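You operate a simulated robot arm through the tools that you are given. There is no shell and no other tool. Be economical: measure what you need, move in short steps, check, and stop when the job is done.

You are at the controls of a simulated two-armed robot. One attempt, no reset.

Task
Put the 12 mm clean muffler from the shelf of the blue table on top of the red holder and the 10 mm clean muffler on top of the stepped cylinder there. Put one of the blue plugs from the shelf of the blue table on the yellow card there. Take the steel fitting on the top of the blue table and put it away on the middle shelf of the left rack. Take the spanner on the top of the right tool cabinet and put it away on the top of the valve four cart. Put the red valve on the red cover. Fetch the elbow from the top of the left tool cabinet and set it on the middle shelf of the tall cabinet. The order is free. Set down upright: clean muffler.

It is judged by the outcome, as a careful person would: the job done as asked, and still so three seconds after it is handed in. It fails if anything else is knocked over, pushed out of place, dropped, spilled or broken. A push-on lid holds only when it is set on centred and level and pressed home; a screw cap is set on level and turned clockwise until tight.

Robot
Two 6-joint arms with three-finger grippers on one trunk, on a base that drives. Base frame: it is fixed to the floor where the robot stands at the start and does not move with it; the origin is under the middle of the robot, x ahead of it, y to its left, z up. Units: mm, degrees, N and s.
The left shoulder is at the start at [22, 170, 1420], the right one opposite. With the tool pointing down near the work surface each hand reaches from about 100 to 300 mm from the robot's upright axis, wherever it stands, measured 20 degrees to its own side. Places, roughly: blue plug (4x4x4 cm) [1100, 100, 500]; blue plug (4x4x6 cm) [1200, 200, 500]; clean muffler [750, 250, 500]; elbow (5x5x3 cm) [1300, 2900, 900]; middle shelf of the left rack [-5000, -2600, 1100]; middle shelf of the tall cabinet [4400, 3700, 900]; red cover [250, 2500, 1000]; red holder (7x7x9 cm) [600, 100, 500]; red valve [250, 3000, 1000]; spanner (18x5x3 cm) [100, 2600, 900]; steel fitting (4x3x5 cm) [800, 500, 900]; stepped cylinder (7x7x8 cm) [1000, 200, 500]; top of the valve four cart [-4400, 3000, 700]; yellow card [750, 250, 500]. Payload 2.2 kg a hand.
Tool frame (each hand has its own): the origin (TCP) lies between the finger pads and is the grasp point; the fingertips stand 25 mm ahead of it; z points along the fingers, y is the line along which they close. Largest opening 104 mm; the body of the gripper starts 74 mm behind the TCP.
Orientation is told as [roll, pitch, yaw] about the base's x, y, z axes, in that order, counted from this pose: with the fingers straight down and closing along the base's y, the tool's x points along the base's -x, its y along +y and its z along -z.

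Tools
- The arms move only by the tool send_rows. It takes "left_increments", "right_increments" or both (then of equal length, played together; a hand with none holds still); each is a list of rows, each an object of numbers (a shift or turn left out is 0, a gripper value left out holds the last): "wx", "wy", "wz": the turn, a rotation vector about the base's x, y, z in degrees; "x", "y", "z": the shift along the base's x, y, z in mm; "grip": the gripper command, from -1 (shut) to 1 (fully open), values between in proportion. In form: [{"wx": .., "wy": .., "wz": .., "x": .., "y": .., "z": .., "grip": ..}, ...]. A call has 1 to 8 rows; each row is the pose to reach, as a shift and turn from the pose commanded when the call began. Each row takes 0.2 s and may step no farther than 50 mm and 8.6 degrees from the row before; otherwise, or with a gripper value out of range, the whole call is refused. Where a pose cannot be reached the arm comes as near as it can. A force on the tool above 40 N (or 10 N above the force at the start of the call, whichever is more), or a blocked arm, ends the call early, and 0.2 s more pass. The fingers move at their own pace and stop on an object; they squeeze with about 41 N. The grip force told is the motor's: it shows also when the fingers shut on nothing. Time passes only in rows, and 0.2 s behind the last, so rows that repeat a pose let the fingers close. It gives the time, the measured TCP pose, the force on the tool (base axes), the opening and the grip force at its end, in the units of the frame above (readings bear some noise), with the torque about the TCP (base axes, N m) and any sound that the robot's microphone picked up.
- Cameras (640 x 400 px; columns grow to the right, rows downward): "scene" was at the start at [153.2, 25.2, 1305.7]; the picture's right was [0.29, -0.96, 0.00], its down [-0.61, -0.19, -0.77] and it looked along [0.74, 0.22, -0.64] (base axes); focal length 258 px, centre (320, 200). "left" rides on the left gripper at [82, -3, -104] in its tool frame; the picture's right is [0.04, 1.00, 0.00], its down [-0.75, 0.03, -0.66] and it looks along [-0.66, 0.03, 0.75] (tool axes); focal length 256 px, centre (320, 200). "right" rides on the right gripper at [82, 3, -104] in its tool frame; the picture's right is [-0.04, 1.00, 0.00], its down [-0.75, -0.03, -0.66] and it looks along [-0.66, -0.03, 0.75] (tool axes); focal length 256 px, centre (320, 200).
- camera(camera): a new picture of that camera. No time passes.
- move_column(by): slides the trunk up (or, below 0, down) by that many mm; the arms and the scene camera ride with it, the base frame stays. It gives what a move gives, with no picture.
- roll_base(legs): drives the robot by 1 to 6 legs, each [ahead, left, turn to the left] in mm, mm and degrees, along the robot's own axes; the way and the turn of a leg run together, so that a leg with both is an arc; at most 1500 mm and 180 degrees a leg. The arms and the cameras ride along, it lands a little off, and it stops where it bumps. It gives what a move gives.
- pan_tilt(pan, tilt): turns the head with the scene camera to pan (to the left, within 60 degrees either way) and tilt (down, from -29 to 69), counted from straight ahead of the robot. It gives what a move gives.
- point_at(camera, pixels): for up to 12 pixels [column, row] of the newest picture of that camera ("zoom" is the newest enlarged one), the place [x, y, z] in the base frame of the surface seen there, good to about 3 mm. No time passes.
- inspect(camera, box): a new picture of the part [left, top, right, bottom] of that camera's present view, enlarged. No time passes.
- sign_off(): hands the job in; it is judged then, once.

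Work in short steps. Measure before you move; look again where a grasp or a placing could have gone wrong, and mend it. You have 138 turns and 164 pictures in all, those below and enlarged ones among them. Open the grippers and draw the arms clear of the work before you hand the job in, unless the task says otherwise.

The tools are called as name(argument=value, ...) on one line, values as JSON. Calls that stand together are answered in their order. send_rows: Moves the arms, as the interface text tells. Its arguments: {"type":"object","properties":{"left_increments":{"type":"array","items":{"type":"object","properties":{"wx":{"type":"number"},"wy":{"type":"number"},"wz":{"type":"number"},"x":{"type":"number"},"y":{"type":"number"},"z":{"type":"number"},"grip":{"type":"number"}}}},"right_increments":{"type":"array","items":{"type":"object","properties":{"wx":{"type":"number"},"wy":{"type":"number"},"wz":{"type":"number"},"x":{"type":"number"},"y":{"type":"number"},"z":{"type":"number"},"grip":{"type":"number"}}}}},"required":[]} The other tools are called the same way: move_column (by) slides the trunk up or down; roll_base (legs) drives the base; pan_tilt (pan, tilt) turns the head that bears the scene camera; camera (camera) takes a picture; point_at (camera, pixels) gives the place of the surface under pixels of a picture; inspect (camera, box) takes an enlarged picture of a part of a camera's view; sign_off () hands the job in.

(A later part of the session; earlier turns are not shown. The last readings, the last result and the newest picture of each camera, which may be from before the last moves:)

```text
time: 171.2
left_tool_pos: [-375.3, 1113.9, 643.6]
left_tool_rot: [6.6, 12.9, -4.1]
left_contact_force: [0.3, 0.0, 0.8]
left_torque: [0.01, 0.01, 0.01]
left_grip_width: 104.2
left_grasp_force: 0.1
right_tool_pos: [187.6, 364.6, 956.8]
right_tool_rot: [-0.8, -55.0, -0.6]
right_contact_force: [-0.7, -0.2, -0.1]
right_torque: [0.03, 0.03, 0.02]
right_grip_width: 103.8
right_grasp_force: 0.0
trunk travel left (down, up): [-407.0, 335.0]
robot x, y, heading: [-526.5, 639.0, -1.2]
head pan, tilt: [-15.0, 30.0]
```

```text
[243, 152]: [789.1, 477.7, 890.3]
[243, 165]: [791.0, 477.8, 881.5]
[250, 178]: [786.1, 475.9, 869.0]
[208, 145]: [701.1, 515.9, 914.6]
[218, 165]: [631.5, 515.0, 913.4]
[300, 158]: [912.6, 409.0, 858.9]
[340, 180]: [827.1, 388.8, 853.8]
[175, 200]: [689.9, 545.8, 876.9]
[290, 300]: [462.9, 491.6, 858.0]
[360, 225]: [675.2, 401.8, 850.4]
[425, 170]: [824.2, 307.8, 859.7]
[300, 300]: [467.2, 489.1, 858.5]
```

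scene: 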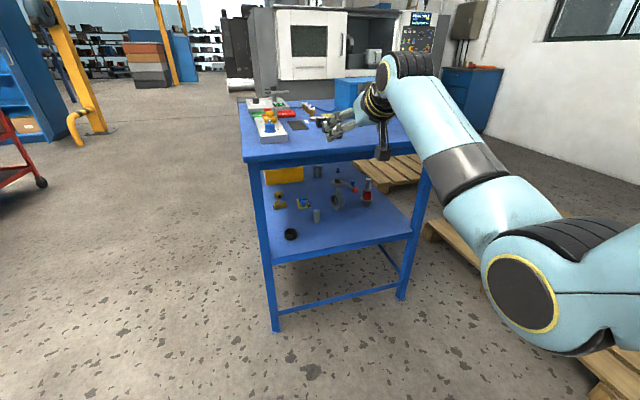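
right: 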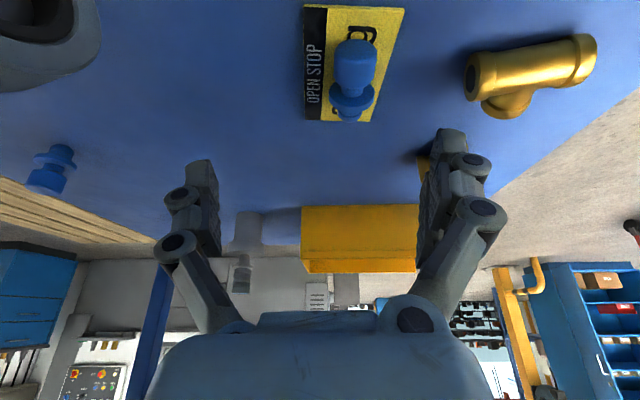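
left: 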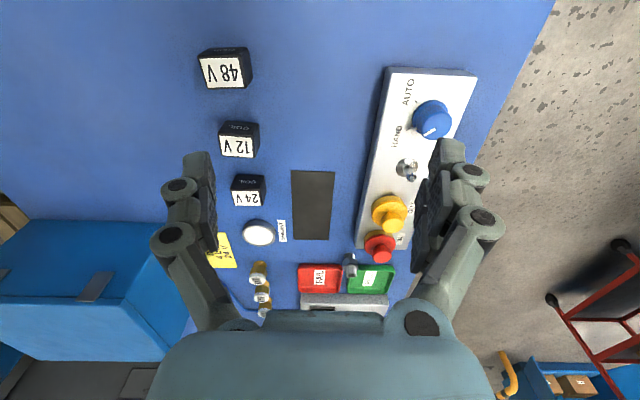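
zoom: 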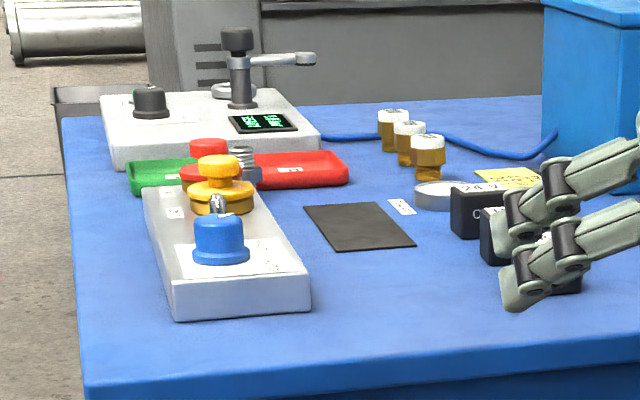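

Fitting at ≈(797,476), top 893, between trays and the e-stop. I raise the trunk 100 more, steepen the tool to near vertical and drive up to hover over it.

move_column(by=100)

send_rows(right_increments=[{"wy": 8}, {"wy": 16}, {"wy": 24}, {"wy": 32}, {"wy": 38}])

roll_base(legs=[[0, 0, 1.2], [0, 105, 0], [590, 0, 0]])

camera(camera="right")

```text
time: 172.5
left_tool_pos: [-374.7, 1111.9, 743.7]
left_tool_rot: [6.5, 13.0, -4.2]
left_contact_force: [-0.2, 0.4, 0.0]
left_torque: [0.03, 0.0, 0.0]
left_grip_width: 103.9
left_grasp_force: 0.1
right_tool_pos: [187.2, 364.3, 1056.1]
right_tool_rot: [-0.8, -55.0, -0.6]
right_contact_force: [-0.5, -1.1, 0.4]
right_torque: [-0.01, 0.03, -0.02]
right_grip_width: 104.0
right_grasp_force: 0.1
trunk travel left (down, up): [-507.0, 235.0]
robot x, y, heading: [-529.4, 640.7, -1.4]
head pan, tilt: [-15.0, 30.0]
```

```text
time: 173.7
left_tool_pos: [-375.6, 1113.6, 743.2]
left_tool_rot: [6.5, 12.9, -4.1]
left_contact_force: [-0.2, -0.6, -0.2]
left_torque: [0.01, 0.02, 0.01]
left_grip_width: 104.1
left_grasp_force: 0.0
right_tool_pos: [188.3, 365.4, 1057.0]
right_tool_rot: [-1.3, -16.9, -0.4]
right_contact_force: [0.3, 0.0, 0.6]
right_torque: [0.04, 0.01, -0.02]
right_grip_width: 104.3
right_grasp_force: 0.0
trunk travel left (down, up): [-507.0, 235.0]
robot x, y, heading: [-524.0, 643.4, -1.0]
head pan, tilt: [-15.0, 30.0]
```

```text
time: 178.2
left_tool_pos: [217.3, 1225.5, 743.5]
left_tool_rot: [6.5, 12.9, -2.6]
left_contact_force: [0.3, -0.7, -0.3]
left_torque: [0.01, -0.02, 0.0]
left_grip_width: 104.0
left_grasp_force: 0.2
right_tool_pos: [798.4, 491.5, 1057.7]
right_tool_rot: [-1.1, -17.0, 1.0]
right_contact_force: [0.9, -0.5, -0.6]
right_torque: [-0.02, 0.04, -0.03]
right_grip_width: 103.7
right_grasp_force: 0.0
trunk travel left (down, up): [-507.0, 235.0]
robot x, y, heading: [74.0, 747.9, 0.2]
head pan, tilt: [-15.0, 30.0]
```

```text
79 pictures are left
```

right: 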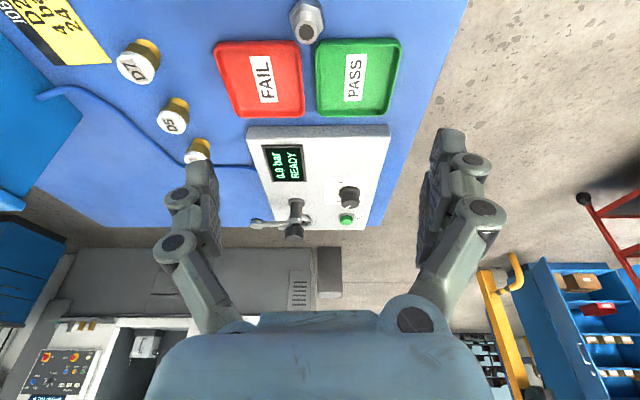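

Fitting visible at (306,22). I measure it and tray edges.

point_at(camera="right", pixels=[[306, 32], [300, 15], [312, 15], [306, 5], [295, 20], [320, 20], [260, 45], [350, 42], [302, 60], [306, 38]])

inspect(camera="right", box=[260, 0, 360, 62])

```text
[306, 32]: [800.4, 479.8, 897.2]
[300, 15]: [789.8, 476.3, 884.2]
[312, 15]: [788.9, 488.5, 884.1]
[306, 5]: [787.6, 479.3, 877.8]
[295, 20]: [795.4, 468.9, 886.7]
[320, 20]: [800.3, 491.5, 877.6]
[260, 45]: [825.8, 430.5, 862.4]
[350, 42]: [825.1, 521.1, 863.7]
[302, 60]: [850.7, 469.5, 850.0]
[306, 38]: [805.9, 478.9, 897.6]
```

```text
6.40 times, centred on (310, 31) of right
```

zoom: 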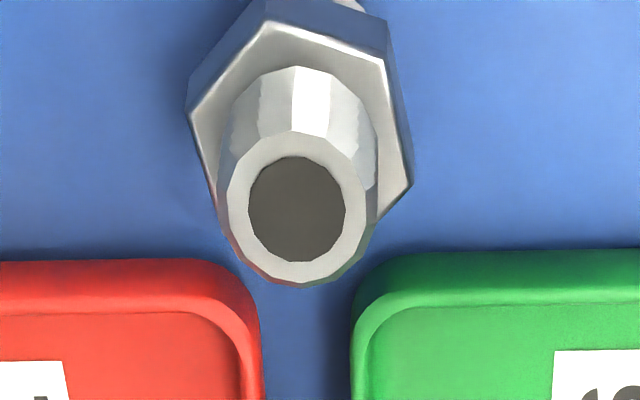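

The fitting's axis ≈ (801,480), hex at z≈870–884, tube top 898; trays begin at x≈820. I go vertical and descend partway to check.

send_rows(right_increments=[{"wy": 6, "y": -4}, {"wy": 12, "y": -8}, {"wy": 17, "y": -11}, {"wy": 17, "y": -11, "z": -40}, {"wy": 17, "y": -11, "z": -80}, {"wy": 17, "y": -11, "z": -110}])

camera(camera="right")

camera(camera="scene")

```text
time: 179.7
left_tool_pos: [216.6, 1224.6, 745.2]
left_tool_rot: [6.5, 12.9, -2.5]
left_contact_force: [0.3, 0.7, 0.8]
left_torque: [0.04, 0.01, 0.02]
left_grip_width: 103.8
left_grasp_force: 0.0
right_tool_pos: [742.9, 478.7, 962.4]
right_tool_rot: [-0.7, -0.1, 1.0]
right_contact_force: [0.1, 0.0, 2.8]
right_torque: [0.06, 0.13, 0.0]
right_grip_width: 103.7
right_grasp_force: 0.2
right hand out of reach, approached as far as the arm can: row 2, 3, 4, 5, 6
trunk travel left (down, up): [-507.0, 235.0]
robot x, y, heading: [74.7, 745.6, 0.6]
head pan, tilt: [-15.0, 30.0]
```

```text
77 pictures are left
```

right: 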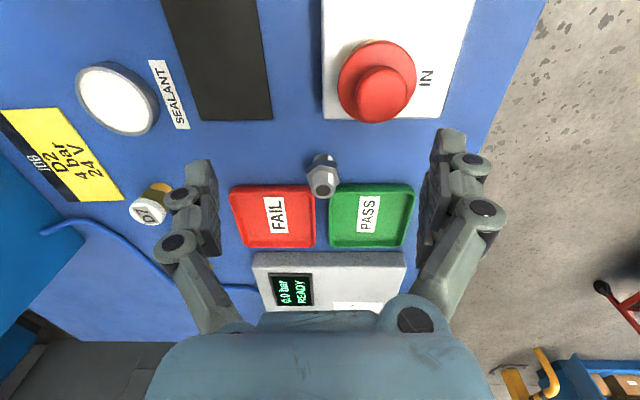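

```text
76 pictures are left
```

scene: 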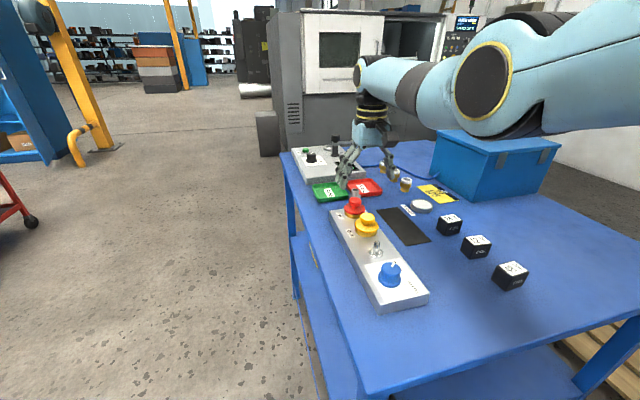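

The arm is at full stretch. I pull the command back to a reachable x, then bring base ahead 68 and trunk down 50.

send_rows(right_increments=[{"x": -40}, {"x": -75}, {"x": -75, "z": 10}])

roll_base(legs=[[60, 0, 0]])

```text
time: 180.4
left_tool_pos: [217.2, 1225.4, 743.3]
left_tool_rot: [6.5, 12.9, -2.6]
left_contact_force: [-0.5, 0.1, 0.4]
left_torque: [-0.03, 0.01, -0.01]
left_grip_width: 104.1
left_grasp_force: 0.1
right_tool_pos: [672.4, 480.3, 968.8]
right_tool_rot: [-0.9, 0.0, 1.0]
right_contact_force: [0.3, 0.7, -0.2]
right_torque: [-0.01, 0.03, -0.03]
right_grip_width: 103.9
right_grasp_force: 0.1
trunk travel left (down, up): [-507.0, 235.0]
robot x, y, heading: [76.3, 745.6, 0.5]
head pan, tilt: [-15.0, 30.0]
```

```text
time: 181.4
left_tool_pos: [275.4, 1225.6, 743.2]
left_tool_rot: [6.6, 12.9, -2.5]
left_contact_force: [1.0, 0.3, -0.7]
left_torque: [0.02, 0.04, 0.0]
left_grip_width: 103.9
left_grasp_force: 0.1
right_tool_pos: [732.9, 481.2, 968.5]
right_tool_rot: [-0.9, 0.1, 1.1]
right_contact_force: [0.1, 0.3, 0.3]
right_torque: [0.05, 0.04, 0.01]
right_grip_width: 104.0
right_grasp_force: 0.1
trunk travel left (down, up): [-507.0, 235.0]
robot x, y, heading: [134.2, 746.1, 0.2]
head pan, tilt: [-15.0, 30.0]
```

Now I raise the hand 80, lower the trunk 130, and then reach ahead over the fitting.

send_rows(right_increments=[{"z": 40}, {"z": 80}])

move_column(by=-120)

send_rows(right_increments=[{"x": 35}, {"x": 66}, {"x": 66}])

camera(camera="right")

```text
time: 182.0
left_tool_pos: [274.8, 1226.2, 743.6]
left_tool_rot: [6.5, 12.8, -2.4]
left_contact_force: [-0.6, -0.2, -0.1]
left_torque: [0.02, 0.01, -0.01]
left_grip_width: 104.1
left_grasp_force: 0.1
right_tool_pos: [755.4, 479.1, 1032.2]
right_tool_rot: [-0.8, 0.1, 1.1]
right_contact_force: [-0.1, 0.1, -0.3]
right_torque: [-0.02, -0.03, 0.0]
right_grip_width: 103.8
right_grasp_force: 0.0
right hand out of reach, approached as far as the arm can: row 1, 2
trunk travel left (down, up): [-507.0, 235.0]
robot x, y, heading: [131.6, 749.2, 0.1]
head pan, tilt: [-15.0, 30.0]
```

```text
time: 183.5
left_tool_pos: [272.2, 1226.5, 624.8]
left_tool_rot: [6.5, 12.6, -2.5]
left_contact_force: [-0.1, -0.2, 0.2]
left_torque: [-0.04, 0.01, -0.02]
left_grip_width: 103.8
left_grasp_force: 0.1
right_tool_pos: [754.1, 484.4, 895.0]
right_tool_rot: [-0.7, 1.7, 1.3]
right_contact_force: [3.9, 9.9, 36.6]
right_torque: [2.27, 0.28, -0.35]
right_grip_width: 105.7
right_grasp_force: 0.1
trunk travel left (down, up): [-387.0, 355.0]
robot x, y, heading: [135.5, 745.5, 0.4]
head pan, tilt: [-15.0, 30.0]
```

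```text
time: 183.9
left_tool_pos: [273.8, 1225.9, 625.6]
left_tool_rot: [6.5, 12.6, -2.7]
left_contact_force: [0.3, -0.7, -0.5]
left_torque: [-0.04, -0.01, 0.0]
left_grip_width: 104.1
left_grasp_force: 0.1
right_tool_pos: [767.0, 483.1, 892.9]
right_tool_rot: [-0.6, 2.6, 1.6]
right_contact_force: [-15.2, 5.4, 28.2]
right_torque: [1.71, 0.84, 0.99]
right_grip_width: 105.9
right_grasp_force: 0.0
trunk travel left (down, up): [-387.0, 355.0]
robot x, y, heading: [135.9, 748.3, 0.6]
head pan, tilt: [-15.0, 30.0]
stopped in row 1 (right hand): the force on the tool passed its limit at 71 N (the readings are from after the stop); the commanded pose is now the measured one
```

```text
75 pictures are left
```

right: 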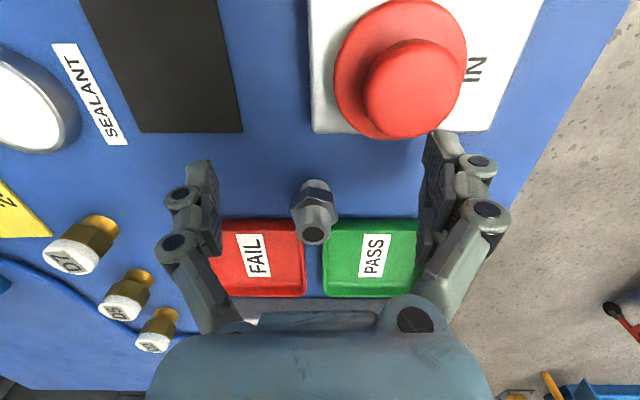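

The left finger touched the panel edge. I raise the hand at once.

send_rows(right_increments=[{"z": 25}, {"z": 50}])

camera(camera="scene")

inspect(camera="scene", box=[280, 130, 440, 310])

```text
time: 184.5
left_tool_pos: [275.0, 1225.7, 623.4]
left_tool_rot: [6.5, 13.0, -2.6]
left_contact_force: [0.5, -0.8, -0.7]
left_torque: [0.01, 0.02, 0.01]
left_grip_width: 103.8
left_grasp_force: 0.1
right_tool_pos: [779.3, 481.0, 930.8]
right_tool_rot: [-0.8, 2.9, 1.2]
right_contact_force: [1.0, 0.0, -1.2]
right_torque: [0.0, -0.02, -0.01]
right_grip_width: 104.1
right_grasp_force: 0.0
right hand out of reach, approached as far as the arm can: row 2
trunk travel left (down, up): [-387.0, 355.0]
robot x, y, heading: [134.6, 745.9, 0.3]
head pan, tilt: [-15.0, 30.0]
```

```text
74 pictures are left
```

scene: 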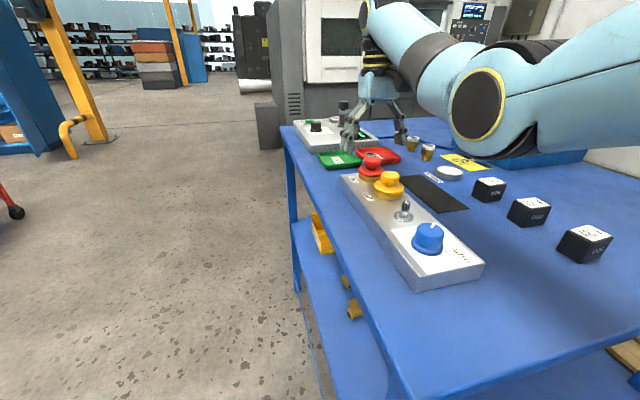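

```text
2.22 times, centred on (360, 220) of scene
```

zoom: 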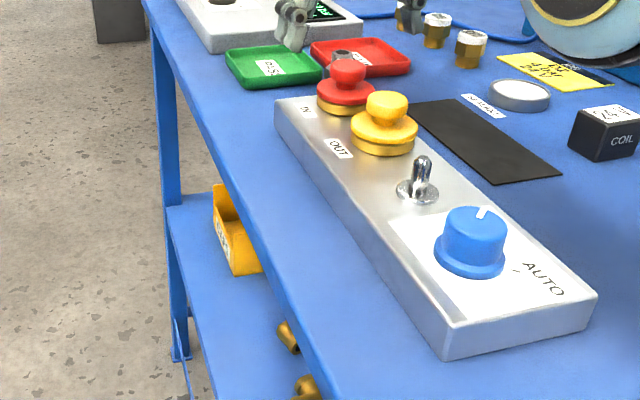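

I check whether the panel moved: measure its front-right corner (earlier ≈(463,490)) and the tray and buttons.

point_at(camera="zoom", pixels=[[585, 318], [592, 300], [348, 72], [385, 98], [300, 60], [320, 62], [345, 60], [445, 350], [240, 70]])

camera(camera="right")

```text
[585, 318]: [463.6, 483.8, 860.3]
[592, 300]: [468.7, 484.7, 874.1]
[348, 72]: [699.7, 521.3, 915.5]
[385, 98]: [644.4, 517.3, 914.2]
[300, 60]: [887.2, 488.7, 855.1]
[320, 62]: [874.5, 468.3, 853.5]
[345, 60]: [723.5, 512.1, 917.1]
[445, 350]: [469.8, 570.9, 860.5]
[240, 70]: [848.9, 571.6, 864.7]
```

```text
72 pictures are left
```

right: 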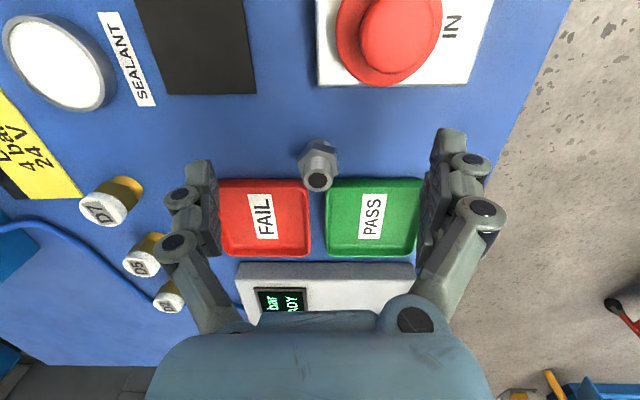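

Panel and trays appear in place. I re-measure the fitting from here.

point_at(camera="right", pixels=[[320, 181], [320, 165], [308, 160], [334, 160], [320, 145], [270, 185], [370, 185], [400, 78]])

```text
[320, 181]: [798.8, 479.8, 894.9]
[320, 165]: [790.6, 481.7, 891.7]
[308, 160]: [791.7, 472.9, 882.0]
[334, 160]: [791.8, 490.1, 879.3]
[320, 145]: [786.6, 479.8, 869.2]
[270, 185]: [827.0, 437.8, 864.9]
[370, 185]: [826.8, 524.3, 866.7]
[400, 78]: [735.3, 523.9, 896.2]
```

Fitting axis (799,480). I move ahead 20, straighten the tool and descend to z≈880, then grip.

send_rows(right_increments=[{"x": 12, "wy": -3}, {"x": 20, "wy": -4}, {"x": 20, "wy": -4, "z": -20}, {"x": 20, "wy": -4, "z": -38}, {"x": 20, "wy": -4, "z": -50}, {"x": 20, "wy": -4, "z": -52}])

camera(camera="right")

```text
time: 185.9
left_tool_pos: [274.9, 1225.5, 623.7]
left_tool_rot: [6.6, 12.8, -2.6]
left_contact_force: [-1.0, 0.4, -0.1]
left_torque: [0.02, 0.02, -0.01]
left_grip_width: 104.0
left_grasp_force: 0.0
right_tool_pos: [799.9, 480.3, 880.8]
right_tool_rot: [-0.9, -1.1, 1.3]
right_contact_force: [0.3, -0.4, -0.3]
right_torque: [-0.01, -0.02, -0.01]
right_grip_width: 103.8
right_grasp_force: 0.3
trunk travel left (down, up): [-387.0, 355.0]
robot x, y, heading: [135.8, 747.8, 0.3]
head pan, tilt: [-15.0, 30.0]
```

```text
71 pictures are left
```

right: 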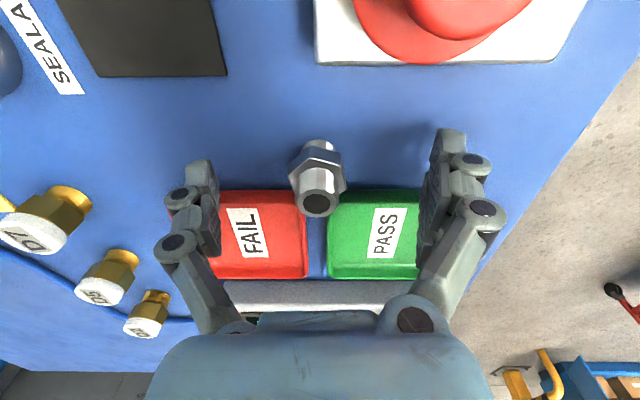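

Well centred. I close and lift.

send_rows(right_increments=[{"z": 1, "grip": -0.2}, {"z": 1, "grip": -0.5}, {"z": 1, "grip": -1}, {"z": 1, "grip": -1}, {"z": 1, "grip": -1}])

send_rows(right_increments=[{"x": 3, "z": 20}, {"x": 6, "z": 45, "wy": -5}, {"x": 8, "z": 70, "wy": -10}, {"x": 8, "z": 100, "wy": -18}, {"x": 8, "z": 130, "wy": -25}])

camera(camera="right")

```text
time: 187.1
left_tool_pos: [275.1, 1226.0, 623.2]
left_tool_rot: [6.4, 12.8, -2.7]
left_contact_force: [0.6, -0.2, 0.3]
left_torque: [0.01, -0.01, -0.01]
left_grip_width: 103.9
left_grasp_force: 0.1
right_tool_pos: [799.9, 480.3, 881.8]
right_tool_rot: [-0.9, -1.0, 1.2]
right_contact_force: [-1.0, 0.0, 0.0]
right_torque: [0.0, 0.02, -0.03]
right_grip_width: 26.5
right_grasp_force: 41.0
trunk travel left (down, up): [-387.0, 355.0]
robot x, y, heading: [134.3, 750.2, 0.3]
head pan, tilt: [-15.0, 30.0]
```

```text
time: 188.3
left_tool_pos: [274.2, 1225.7, 625.7]
left_tool_rot: [6.5, 12.7, -2.6]
left_contact_force: [0.1, 0.7, 0.6]
left_torque: [-0.01, 0.0, 0.0]
left_grip_width: 104.1
left_grasp_force: 0.1
right_tool_pos: [805.8, 481.8, 1011.0]
right_tool_rot: [-1.5, -26.1, 1.4]
right_contact_force: [-0.2, -0.3, -0.5]
right_torque: [0.01, 0.0, -0.01]
right_grip_width: 26.3
right_grasp_force: 40.6
trunk travel left (down, up): [-387.0, 355.0]
robot x, y, heading: [132.4, 745.8, 0.5]
head pan, tilt: [-15.0, 30.0]
```

```text
70 pictures are left
```

right: 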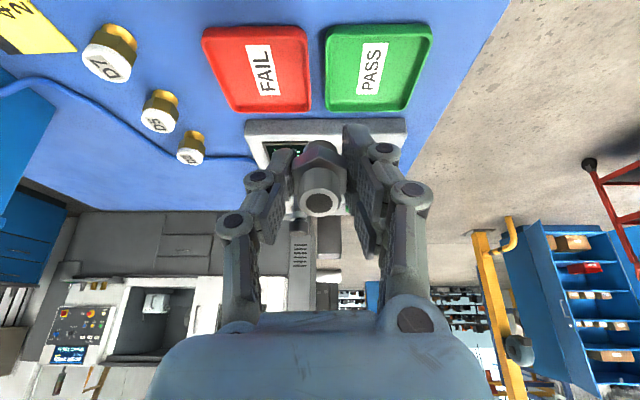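

Fitting held in the right hand. I back away from the table and turn left toward the tool cabinets to look.

roll_base(legs=[[-650, 0, 0], [0, 0, 90]])

pan_tilt(pan=-8, tilt=12)

camera(camera="scene")

```text
time: 195.6
left_tool_pos: [-989.3, 907.5, 623.5]
left_tool_rot: [6.5, 12.7, 85.1]
left_contact_force: [-0.5, -0.8, 0.4]
left_torque: [-0.01, -0.01, 0.0]
left_grip_width: 103.7
left_grasp_force: 0.1
right_tool_pos: [-222.8, 1409.9, 1010.6]
right_tool_rot: [-1.5, -26.0, 89.1]
right_contact_force: [0.2, -0.7, -1.3]
right_torque: [-0.02, 0.01, 0.04]
right_grip_width: 26.4
right_grasp_force: 41.3
trunk travel left (down, up): [-387.0, 355.0]
robot x, y, heading: [-514.9, 746.6, 88.1]
head pan, tilt: [-15.0, 30.0]
```

```text
time: 196.4
left_tool_pos: [-989.3, 907.0, 624.3]
left_tool_rot: [6.5, 12.9, 85.1]
left_contact_force: [0.5, 0.1, -0.5]
left_torque: [-0.01, -0.01, 0.02]
left_grip_width: 104.2
left_grasp_force: 0.0
right_tool_pos: [-223.2, 1408.9, 1010.3]
right_tool_rot: [-1.5, -26.0, 89.3]
right_contact_force: [-0.2, 1.0, -2.0]
right_torque: [0.0, -0.01, 0.01]
right_grip_width: 26.4
right_grasp_force: 41.0
trunk travel left (down, up): [-387.0, 355.0]
robot x, y, heading: [-514.2, 748.4, 88.2]
head pan, tilt: [-8.0, 12.0]
```

```text
69 pictures are left
```

scene: 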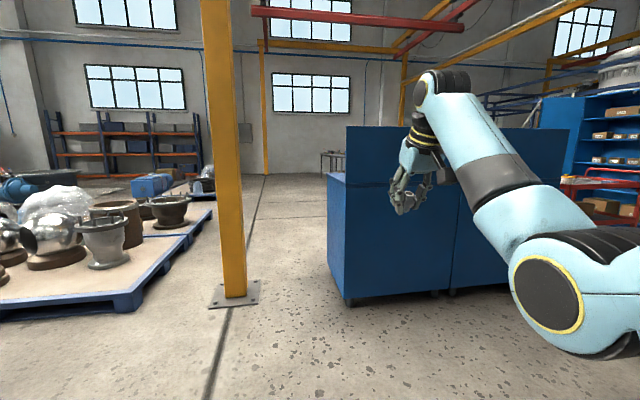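

Blue tool cabinets stand ahead; their back panels face me. I measure their extents.

point_at(camera="scene", pixels=[[345, 300], [330, 175], [370, 135], [370, 180], [440, 290], [520, 140], [334, 265], [233, 295], [335, 160], [560, 130], [100, 290], [120, 195]])

inspect(camera="scene", box=[310, 100, 640, 310])

```text
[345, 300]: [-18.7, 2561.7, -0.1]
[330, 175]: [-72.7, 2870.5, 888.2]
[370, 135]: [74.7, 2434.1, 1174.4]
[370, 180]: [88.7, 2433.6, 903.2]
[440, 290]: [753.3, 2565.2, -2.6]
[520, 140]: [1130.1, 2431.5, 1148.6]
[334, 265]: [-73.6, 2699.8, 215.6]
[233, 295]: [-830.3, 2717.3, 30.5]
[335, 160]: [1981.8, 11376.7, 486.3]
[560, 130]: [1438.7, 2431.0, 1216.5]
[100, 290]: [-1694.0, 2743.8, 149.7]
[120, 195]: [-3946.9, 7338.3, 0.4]
```

```text
1.90 times, centred on (475, 205) of scene
```

zoom: 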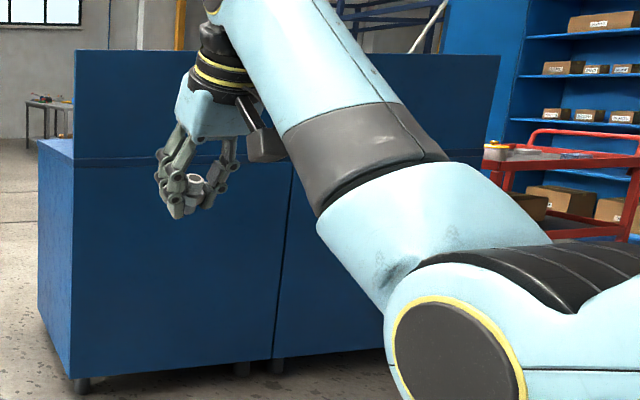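

The cabinets' work side faces +y; panel top is ≈1.2 m. I raise the trunk fully so the hands clear the panel and the camera looks over it, and bring the left hand forward to narrow the robot.

move_column(by=350)

send_rows(left_increments=[{"x": 20, "y": 40}, {"x": 40, "y": 80}, {"x": 60, "y": 120, "z": 10}, {"x": 80, "y": 160, "z": 20}, {"x": 100, "y": 200, "z": 30}, {"x": 120, "y": 240, "z": 40}, {"x": 140, "y": 280, "z": 55}, {"x": 150, "y": 315, "z": 75}])

pan_tilt(pan=-15, tilt=18)

camera(camera="scene")

```text
time: 199.9
left_tool_pos: [-989.6, 907.6, 974.3]
left_tool_rot: [6.5, 12.8, 85.1]
left_contact_force: [0.2, -0.4, 0.7]
left_torque: [0.01, 0.02, 0.01]
left_grip_width: 104.0
left_grasp_force: 0.1
right_tool_pos: [-224.0, 1410.2, 1361.1]
right_tool_rot: [-1.5, -26.0, 89.2]
right_contact_force: [0.4, -0.1, -0.9]
right_torque: [-0.02, 0.04, 0.0]
right_grip_width: 26.1
right_grasp_force: 40.9
trunk travel left (down, up): [-737.0, 5.0]
robot x, y, heading: [-516.2, 750.7, 88.2]
head pan, tilt: [-8.0, 12.0]
```

```text
time: 201.7
left_tool_pos: [-841.1, 1227.1, 1047.3]
left_tool_rot: [6.5, 12.8, 85.0]
left_contact_force: [0.7, -1.1, 0.2]
left_torque: [-0.01, 0.01, 0.0]
left_grip_width: 103.8
left_grasp_force: 0.0
right_tool_pos: [-223.7, 1411.0, 1358.8]
right_tool_rot: [-1.5, -26.1, 89.2]
right_contact_force: [0.9, 0.2, -1.6]
right_torque: [-0.02, 0.0, -0.01]
right_grip_width: 26.1
right_grasp_force: 41.5
trunk travel left (down, up): [-737.0, 5.0]
robot x, y, heading: [-517.1, 747.9, 87.9]
head pan, tilt: [-8.0, 12.0]
```

```text
time: 202.3
left_tool_pos: [-839.4, 1225.5, 1047.6]
left_tool_rot: [6.5, 12.8, 85.1]
left_contact_force: [-0.5, 0.6, -0.8]
left_torque: [-0.01, 0.01, 0.0]
left_grip_width: 103.8
left_grasp_force: 0.0
right_tool_pos: [-223.4, 1409.0, 1361.5]
right_tool_rot: [-1.5, -26.1, 89.3]
right_contact_force: [0.2, 0.5, -0.9]
right_torque: [-0.01, -0.02, 0.01]
right_grip_width: 26.2
right_grasp_force: 40.6
trunk travel left (down, up): [-737.0, 5.0]
robot x, y, heading: [-516.5, 748.1, 88.4]
head pan, tilt: [-15.0, 18.0]
```

```text
67 pictures are left
```

scene: 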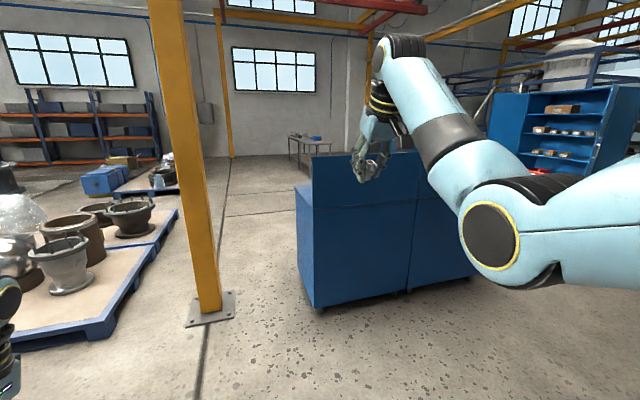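

I measure the gap between the post's plate and the cabinet, and the free floor beyond.

point_at(camera="scene", pixels=[[234, 316], [236, 292], [207, 250], [186, 326], [314, 306], [297, 195], [300, 270], [108, 335], [180, 222], [230, 180], [300, 150], [270, 200]])

```text
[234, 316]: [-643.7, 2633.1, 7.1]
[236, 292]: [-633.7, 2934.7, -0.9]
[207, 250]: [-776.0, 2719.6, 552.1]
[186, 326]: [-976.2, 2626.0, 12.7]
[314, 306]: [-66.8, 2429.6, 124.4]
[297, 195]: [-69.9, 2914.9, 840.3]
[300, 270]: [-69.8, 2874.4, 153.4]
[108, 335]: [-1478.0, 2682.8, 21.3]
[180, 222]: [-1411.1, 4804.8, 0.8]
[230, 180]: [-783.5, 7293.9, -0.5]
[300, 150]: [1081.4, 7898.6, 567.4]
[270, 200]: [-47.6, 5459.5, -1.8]
```

The gap is ~560 mm at floor level — too narrow to trust. I look at the eastern route, turning the robot right.

roll_base(legs=[[0, 0, -50]])

pan_tilt(pan=5, tilt=12)

camera(camera="scene")

```text
time: 205.1
left_tool_pos: [-338.2, 1296.1, 1047.5]
left_tool_rot: [6.5, 12.7, 33.0]
left_contact_force: [1.1, 0.7, -0.4]
left_torque: [-0.04, 0.01, 0.0]
left_grip_width: 103.9
left_grasp_force: 0.0
right_tool_pos: [185.1, 921.6, 1360.7]
right_tool_rot: [-1.6, -25.9, 37.1]
right_contact_force: [-0.7, 0.6, -1.4]
right_torque: [0.03, 0.01, 0.02]
right_grip_width: 26.2
right_grasp_force: 41.0
trunk travel left (down, up): [-737.0, 5.0]
robot x, y, heading: [-515.5, 748.1, 35.8]
head pan, tilt: [-15.0, 18.0]
```

```text
time: 205.9
left_tool_pos: [-338.4, 1296.6, 1046.8]
left_tool_rot: [6.5, 12.8, 33.0]
left_contact_force: [-0.2, -0.1, 0.7]
left_torque: [-0.05, -0.01, -0.02]
left_grip_width: 103.9
left_grasp_force: 0.1
right_tool_pos: [185.2, 922.2, 1360.9]
right_tool_rot: [-1.4, -26.0, 37.1]
right_contact_force: [-0.4, 0.0, -1.4]
right_torque: [0.02, 0.03, -0.01]
right_grip_width: 26.3
right_grasp_force: 40.8
trunk travel left (down, up): [-737.0, 5.0]
robot x, y, heading: [-518.8, 745.8, 36.0]
head pan, tilt: [5.0, 12.0]
```

```text
66 pictures are left
```

scene: 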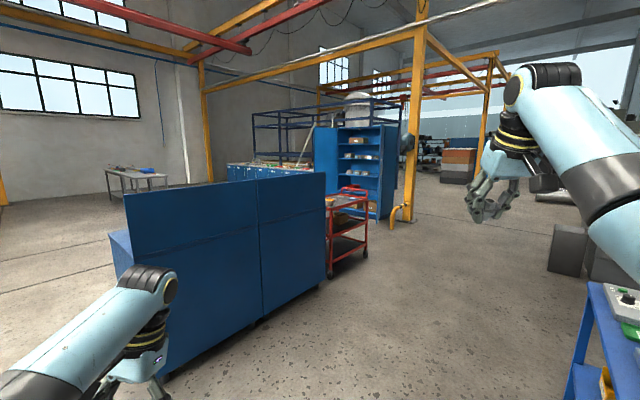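

I measure the trolley, tall cabinet, post and other things to find a passage.

point_at(camera="scene", pixels=[[336, 272], [366, 255], [376, 218], [400, 218], [316, 190], [265, 172], [166, 376], [322, 283], [258, 318], [355, 170], [390, 165], [350, 190]])

inspect(camera="scene", box=[220, 100, 440, 290])

```text
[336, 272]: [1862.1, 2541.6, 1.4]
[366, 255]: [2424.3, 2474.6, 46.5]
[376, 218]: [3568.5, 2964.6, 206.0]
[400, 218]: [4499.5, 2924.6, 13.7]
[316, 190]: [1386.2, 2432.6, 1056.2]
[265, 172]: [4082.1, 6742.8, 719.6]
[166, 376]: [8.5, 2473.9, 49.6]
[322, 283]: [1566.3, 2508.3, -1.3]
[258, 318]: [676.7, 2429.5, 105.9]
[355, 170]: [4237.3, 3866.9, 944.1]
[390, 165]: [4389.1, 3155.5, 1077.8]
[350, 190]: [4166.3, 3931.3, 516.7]
```

```text
2.11 times, centred on (330, 195) of scene
```

zoom: 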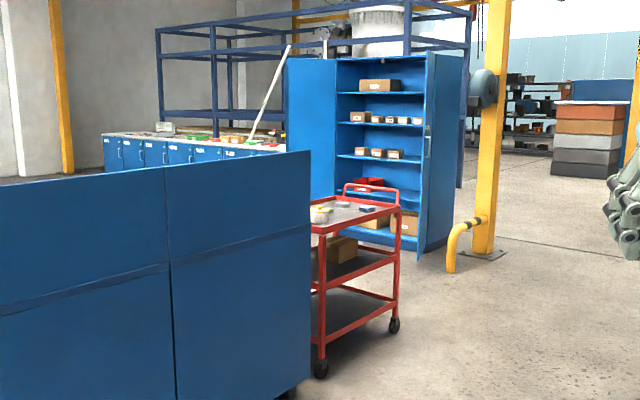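

There is a wide passage between the trolley (x≤2424) and the tall cabinet's door (x≥3568). I drive east and then north through it.

roll_base(legs=[[0, 0, -36], [0, 650, 0], [1500, 0, 0], [1500, 0, 0], [450, 0, 0], [0, 0, 90]])

camera(camera="scene")

```text
time: 231.4
left_tool_pos: [2605.6, 1897.0, 1046.0]
left_tool_rot: [6.5, 12.8, 85.9]
left_contact_force: [-0.6, -0.3, 0.6]
left_torque: [-0.01, -0.01, -0.02]
left_grip_width: 104.1
left_grasp_force: 0.1
right_tool_pos: [3220.3, 2088.4, 1360.2]
right_tool_rot: [-1.5, -25.9, 89.9]
right_contact_force: [-0.1, 0.9, -0.6]
right_torque: [-0.02, -0.02, 0.0]
right_grip_width: 26.3
right_grasp_force: 41.6
trunk travel left (down, up): [-737.0, 5.0]
robot x, y, heading: [2934.2, 1421.6, 89.2]
head pan, tilt: [5.0, 12.0]
```

```text
64 pictures are left
```

scene: 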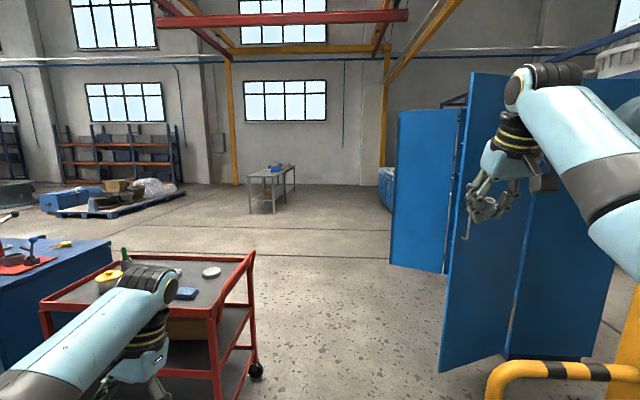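

Clear ahead. I go north past the trolley, west behind the cabinets, turn to face their work side and look.

roll_base(legs=[[1500, 0, 0], [850, 0, 0], [0, 1500, 0], [0, 550, 0], [0, 0, 180]])

pan_tilt(pan=0, tilt=28)

camera(camera="scene")

```text
time: 260.2
left_tool_pos: [1372.4, 3408.4, 1046.0]
left_tool_rot: [6.5, 12.8, -89.4]
left_contact_force: [0.5, -0.1, -0.1]
left_torque: [0.0, 0.01, -0.01]
left_grip_width: 104.5
left_grasp_force: 0.1
right_tool_pos: [777.3, 3166.1, 1360.7]
right_tool_rot: [-1.4, -26.0, -85.3]
right_contact_force: [0.4, -0.8, -2.0]
right_torque: [0.0, -0.04, 0.0]
right_grip_width: 25.6
right_grasp_force: 40.7
trunk travel left (down, up): [-737.0, 5.0]
robot x, y, heading: [1003.5, 3857.8, -86.5]
head pan, tilt: [5.0, 12.0]
```

```text
time: 261.0
left_tool_pos: [1373.6, 3407.7, 1048.0]
left_tool_rot: [6.5, 12.7, -89.4]
left_contact_force: [0.4, 0.0, -0.2]
left_torque: [-0.01, -0.02, -0.01]
left_grip_width: 104.1
left_grasp_force: 0.1
right_tool_pos: [776.1, 3166.3, 1361.2]
right_tool_rot: [-1.5, -26.0, -85.4]
right_contact_force: [-0.6, -1.0, -1.6]
right_torque: [0.01, -0.01, -0.01]
right_grip_width: 25.4
right_grasp_force: 41.5
trunk travel left (down, up): [-737.0, 5.0]
robot x, y, heading: [1000.3, 3852.9, -86.6]
head pan, tilt: [0.0, 28.0]
```

```text
63 pictures are left
```

scene: 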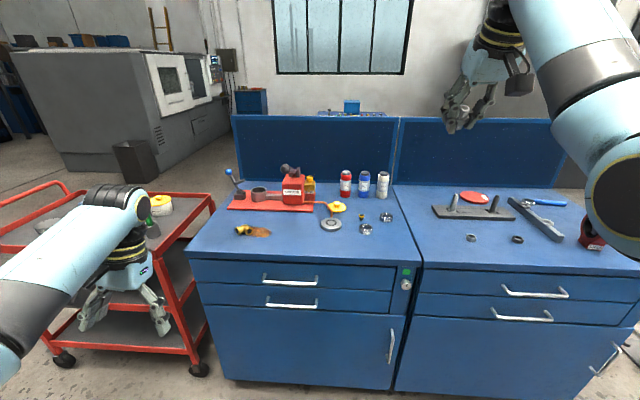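

Elbow visible at (240,230) on the left cabinet; right cabinet holds a red disc and more. I enlarge the right half and measure.

inspect(camera="scene", box=[420, 170, 640, 290])

point_at(camera="zoom", pixels=[[160, 78], [500, 205], [490, 225], [385, 95], [330, 95], [320, 120], [390, 195], [145, 195], [280, 200], [215, 105], [100, 105], [440, 160]])

point_at(camera="scene", pixels=[[240, 229], [250, 226], [243, 233], [262, 233], [190, 250], [413, 262], [200, 215], [290, 207]])

```text
2.91 times, centred on (530, 230) of scene
```

zoom: 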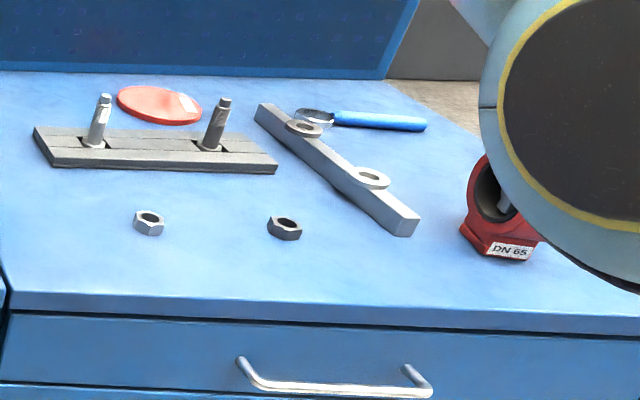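

```text
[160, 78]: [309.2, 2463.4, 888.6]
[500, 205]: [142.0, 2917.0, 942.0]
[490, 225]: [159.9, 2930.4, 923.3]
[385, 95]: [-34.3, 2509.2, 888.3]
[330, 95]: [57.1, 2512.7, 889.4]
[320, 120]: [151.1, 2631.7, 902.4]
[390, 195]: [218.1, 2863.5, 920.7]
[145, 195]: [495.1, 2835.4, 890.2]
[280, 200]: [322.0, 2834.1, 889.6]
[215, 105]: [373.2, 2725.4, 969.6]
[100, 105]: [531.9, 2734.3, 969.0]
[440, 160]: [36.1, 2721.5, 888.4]
```

```text
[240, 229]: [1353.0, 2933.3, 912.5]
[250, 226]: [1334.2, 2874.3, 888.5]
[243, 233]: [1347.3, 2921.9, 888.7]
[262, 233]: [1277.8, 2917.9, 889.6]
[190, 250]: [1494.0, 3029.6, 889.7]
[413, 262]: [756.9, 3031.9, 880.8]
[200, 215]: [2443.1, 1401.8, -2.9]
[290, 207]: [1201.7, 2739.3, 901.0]
```

Elbow ≈ (1345,2928), top ≈912; red cover disc ≈ (310,2480); red valve "DN 65" ≈ (150,2925); blue-handled spanner ≈ (0–100,2510). I square up, approach the elbow with the left hand and make its tool vertical.

roll_base(legs=[[0, 0, -3.4], [430, 0, 0]])

send_rows(left_increments=[{"wx": -5, "wy": 1.6}, {"wx": -10, "wy": 3.2}, {"wx": -15, "wy": 5}, {"wx": -18, "wy": 6.5, "z": -10}])

camera(camera="left")

```text
time: 264.1
left_tool_pos: [1335.7, 2957.6, 1046.6]
left_tool_rot: [6.4, 12.9, -93.8]
left_contact_force: [-0.2, 0.0, -0.3]
left_torque: [0.01, 0.0, 0.0]
left_grip_width: 104.0
left_grasp_force: 0.1
right_tool_pos: [722.1, 2762.0, 1361.1]
right_tool_rot: [-1.6, -26.1, -89.7]
right_contact_force: [0.9, 0.5, -1.3]
right_torque: [0.05, 0.0, -0.01]
right_grip_width: 25.4
right_grasp_force: 41.0
trunk travel left (down, up): [-737.0, 5.0]
robot x, y, heading: [1002.4, 3430.7, -90.9]
head pan, tilt: [0.0, 28.0]
```

```text
time: 265.1
left_tool_pos: [1336.2, 2958.4, 1037.6]
left_tool_rot: [1.2, -5.6, -94.1]
left_contact_force: [-0.3, 0.7, 0.3]
left_torque: [0.02, 0.0, 0.0]
left_grip_width: 104.0
left_grasp_force: 0.1
right_tool_pos: [721.9, 2763.2, 1360.1]
right_tool_rot: [-1.5, -25.9, -89.7]
right_contact_force: [0.9, -0.3, -0.9]
right_torque: [0.01, 0.0, 0.01]
right_grip_width: 24.9
right_grasp_force: 41.2
trunk travel left (down, up): [-737.0, 5.0]
robot x, y, heading: [1001.6, 3429.7, -90.9]
head pan, tilt: [0.0, 28.0]
```

```text
61 pictures are left
```

left: 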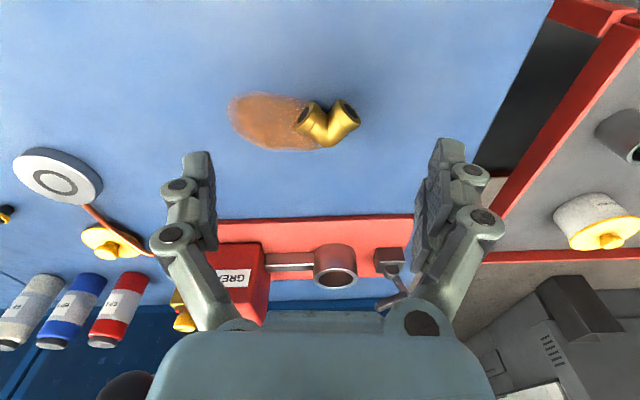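

Elbow at (327,120), a V seen from above. I measure it.

point_at(camera="left", pixels=[[307, 116], [345, 110], [328, 128], [330, 142], [318, 120], [336, 120], [300, 122], [356, 112]])

```text
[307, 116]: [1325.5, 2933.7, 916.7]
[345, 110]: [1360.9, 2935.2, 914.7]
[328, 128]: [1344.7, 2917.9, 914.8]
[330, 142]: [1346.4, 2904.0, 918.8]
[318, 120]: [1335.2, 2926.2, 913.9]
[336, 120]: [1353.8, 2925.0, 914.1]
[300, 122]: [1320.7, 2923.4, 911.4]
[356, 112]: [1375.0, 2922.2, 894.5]
```

Elbow centre ≈ (1346,2922), top 919. I descend over it to z≈914 and close.

send_rows(left_increments=[{"x": 5, "y": -18, "wz": 3}, {"x": 10, "y": -36, "wz": 4}, {"x": 10, "y": -36, "z": -45, "wz": 4}, {"x": 10, "y": -36, "z": -90, "wz": 4}, {"x": 10, "y": -36, "z": -122, "wz": 4}])

send_rows(left_increments=[{"z": 0, "grip": 0.2}, {"z": 0, "grip": -0.2}, {"z": 0, "grip": -1}, {"z": 0, "grip": -1}, {"z": 0, "grip": -1}])

send_rows(left_increments=[{"z": 40}, {"z": 80}, {"z": 120}, {"z": 160}])

camera(camera="left")

```text
time: 266.2
left_tool_pos: [1345.1, 2921.6, 912.4]
left_tool_rot: [1.3, -5.5, -90.1]
left_contact_force: [-0.1, -0.1, -0.4]
left_torque: [0.04, 0.01, 0.02]
left_grip_width: 103.9
left_grasp_force: 0.2
right_tool_pos: [721.1, 2760.8, 1360.3]
right_tool_rot: [-1.4, -26.0, -89.7]
right_contact_force: [-0.5, -0.2, -2.3]
right_torque: [0.0, 0.01, 0.0]
right_grip_width: 25.3
right_grasp_force: 41.3
trunk travel left (down, up): [-737.0, 5.0]
robot x, y, heading: [1000.4, 3432.3, -90.9]
head pan, tilt: [0.0, 28.0]
```

```text
time: 267.4
left_tool_pos: [1343.9, 2922.2, 915.1]
left_tool_rot: [1.4, -5.9, -90.1]
left_contact_force: [-5.5, -1.3, 25.6]
left_torque: [-0.09, 0.76, 0.1]
left_grip_width: 60.3
left_grasp_force: 40.7
right_tool_pos: [719.6, 2764.8, 1362.3]
right_tool_rot: [-1.5, -26.2, -89.9]
right_contact_force: [-0.1, 0.2, -1.3]
right_torque: [0.02, -0.01, 0.01]
right_grip_width: 25.2
right_grasp_force: 41.2
trunk travel left (down, up): [-737.0, 5.0]
robot x, y, heading: [1002.9, 3430.9, -90.7]
head pan, tilt: [0.0, 28.0]
```

```text
time: 268.4
left_tool_pos: [1339.8, 2924.0, 1073.0]
left_tool_rot: [1.3, -5.5, -90.0]
left_contact_force: [-0.3, 0.1, -3.0]
left_torque: [-0.01, -0.01, 0.01]
left_grip_width: 59.7
left_grasp_force: 40.8
right_tool_pos: [721.1, 2763.9, 1361.0]
right_tool_rot: [-1.4, -26.0, -89.7]
right_contact_force: [0.4, 0.6, -1.4]
right_torque: [0.0, 0.0, -0.03]
right_grip_width: 25.7
right_grasp_force: 40.7
trunk travel left (down, up): [-737.0, 5.0]
robot x, y, heading: [1003.4, 3429.9, -90.5]
head pan, tilt: [0.0, 28.0]
```

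```text
60 pictures are left
```

left: 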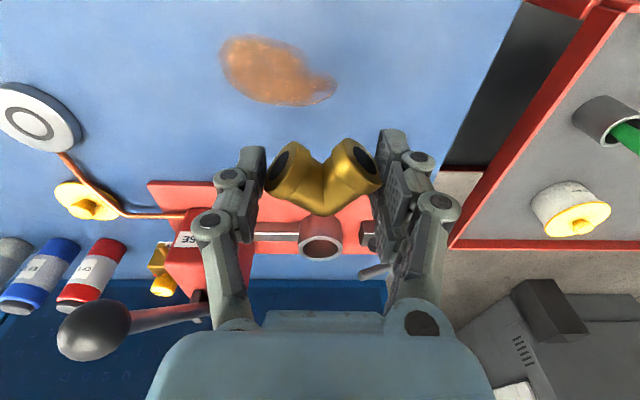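

Elbow held. I back off, turn to face the tall cabinet in the east and drive toward it.

roll_base(legs=[[-400, 0, 0], [0, 0, 90.5], [1500, 0, 0], [450, -300, 0]])

pan_tilt(pan=5, tilt=20)

camera(camera="scene")

```text
time: 284.6
left_tool_pos: [3488.1, 3873.9, 1072.2]
left_tool_rot: [1.2, -5.5, 0.6]
left_contact_force: [-0.6, -0.4, -2.0]
left_torque: [0.0, 0.01, -0.02]
left_grip_width: 59.9
left_grasp_force: 41.2
right_tool_pos: [3655.5, 3258.2, 1360.2]
right_tool_rot: [-1.5, -26.0, 0.9]
right_contact_force: [0.7, 0.3, -0.6]
right_torque: [-0.03, -0.01, 0.01]
right_grip_width: 25.1
right_grasp_force: 40.6
trunk travel left (down, up): [-737.0, 5.0]
robot x, y, heading: [2987.1, 3529.1, -0.3]
head pan, tilt: [0.0, 28.0]
```

```text
time: 285.3
left_tool_pos: [3487.4, 3873.2, 1072.3]
left_tool_rot: [1.4, -5.4, 0.6]
left_contact_force: [0.6, -0.5, -2.7]
left_torque: [0.03, 0.0, 0.03]
left_grip_width: 59.4
left_grasp_force: 40.7
right_tool_pos: [3655.9, 3256.6, 1359.5]
right_tool_rot: [-1.5, -26.1, 1.0]
right_contact_force: [0.4, -0.4, -0.6]
right_torque: [0.0, 0.07, -0.02]
right_grip_width: 25.1
right_grasp_force: 41.3
trunk travel left (down, up): [-737.0, 5.0]
robot x, y, heading: [2985.0, 3526.5, -0.0]
head pan, tilt: [5.0, 20.0]
```

```text
59 pictures are left
```

scene: 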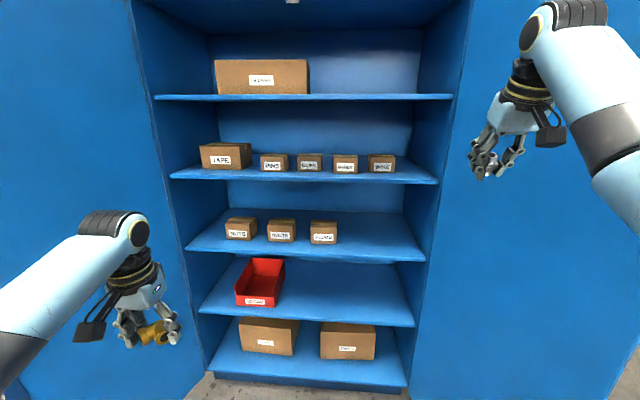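

Middle shelf (third of five) has a free spot right of the boxes. I measure the shelf.

point_at(camera="scene", pixels=[[375, 235], [375, 259], [340, 240], [420, 258], [325, 240], [240, 236], [200, 250], [375, 181], [430, 300], [500, 250], [160, 200], [370, 218]])

```text
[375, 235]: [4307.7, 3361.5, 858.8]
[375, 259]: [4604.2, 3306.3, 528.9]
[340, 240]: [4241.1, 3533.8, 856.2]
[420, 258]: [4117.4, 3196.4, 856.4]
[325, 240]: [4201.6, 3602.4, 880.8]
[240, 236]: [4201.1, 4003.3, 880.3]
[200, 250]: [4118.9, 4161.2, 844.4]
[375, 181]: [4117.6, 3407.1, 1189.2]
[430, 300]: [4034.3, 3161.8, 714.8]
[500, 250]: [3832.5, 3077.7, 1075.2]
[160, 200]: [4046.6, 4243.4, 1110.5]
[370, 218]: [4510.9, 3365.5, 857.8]
```

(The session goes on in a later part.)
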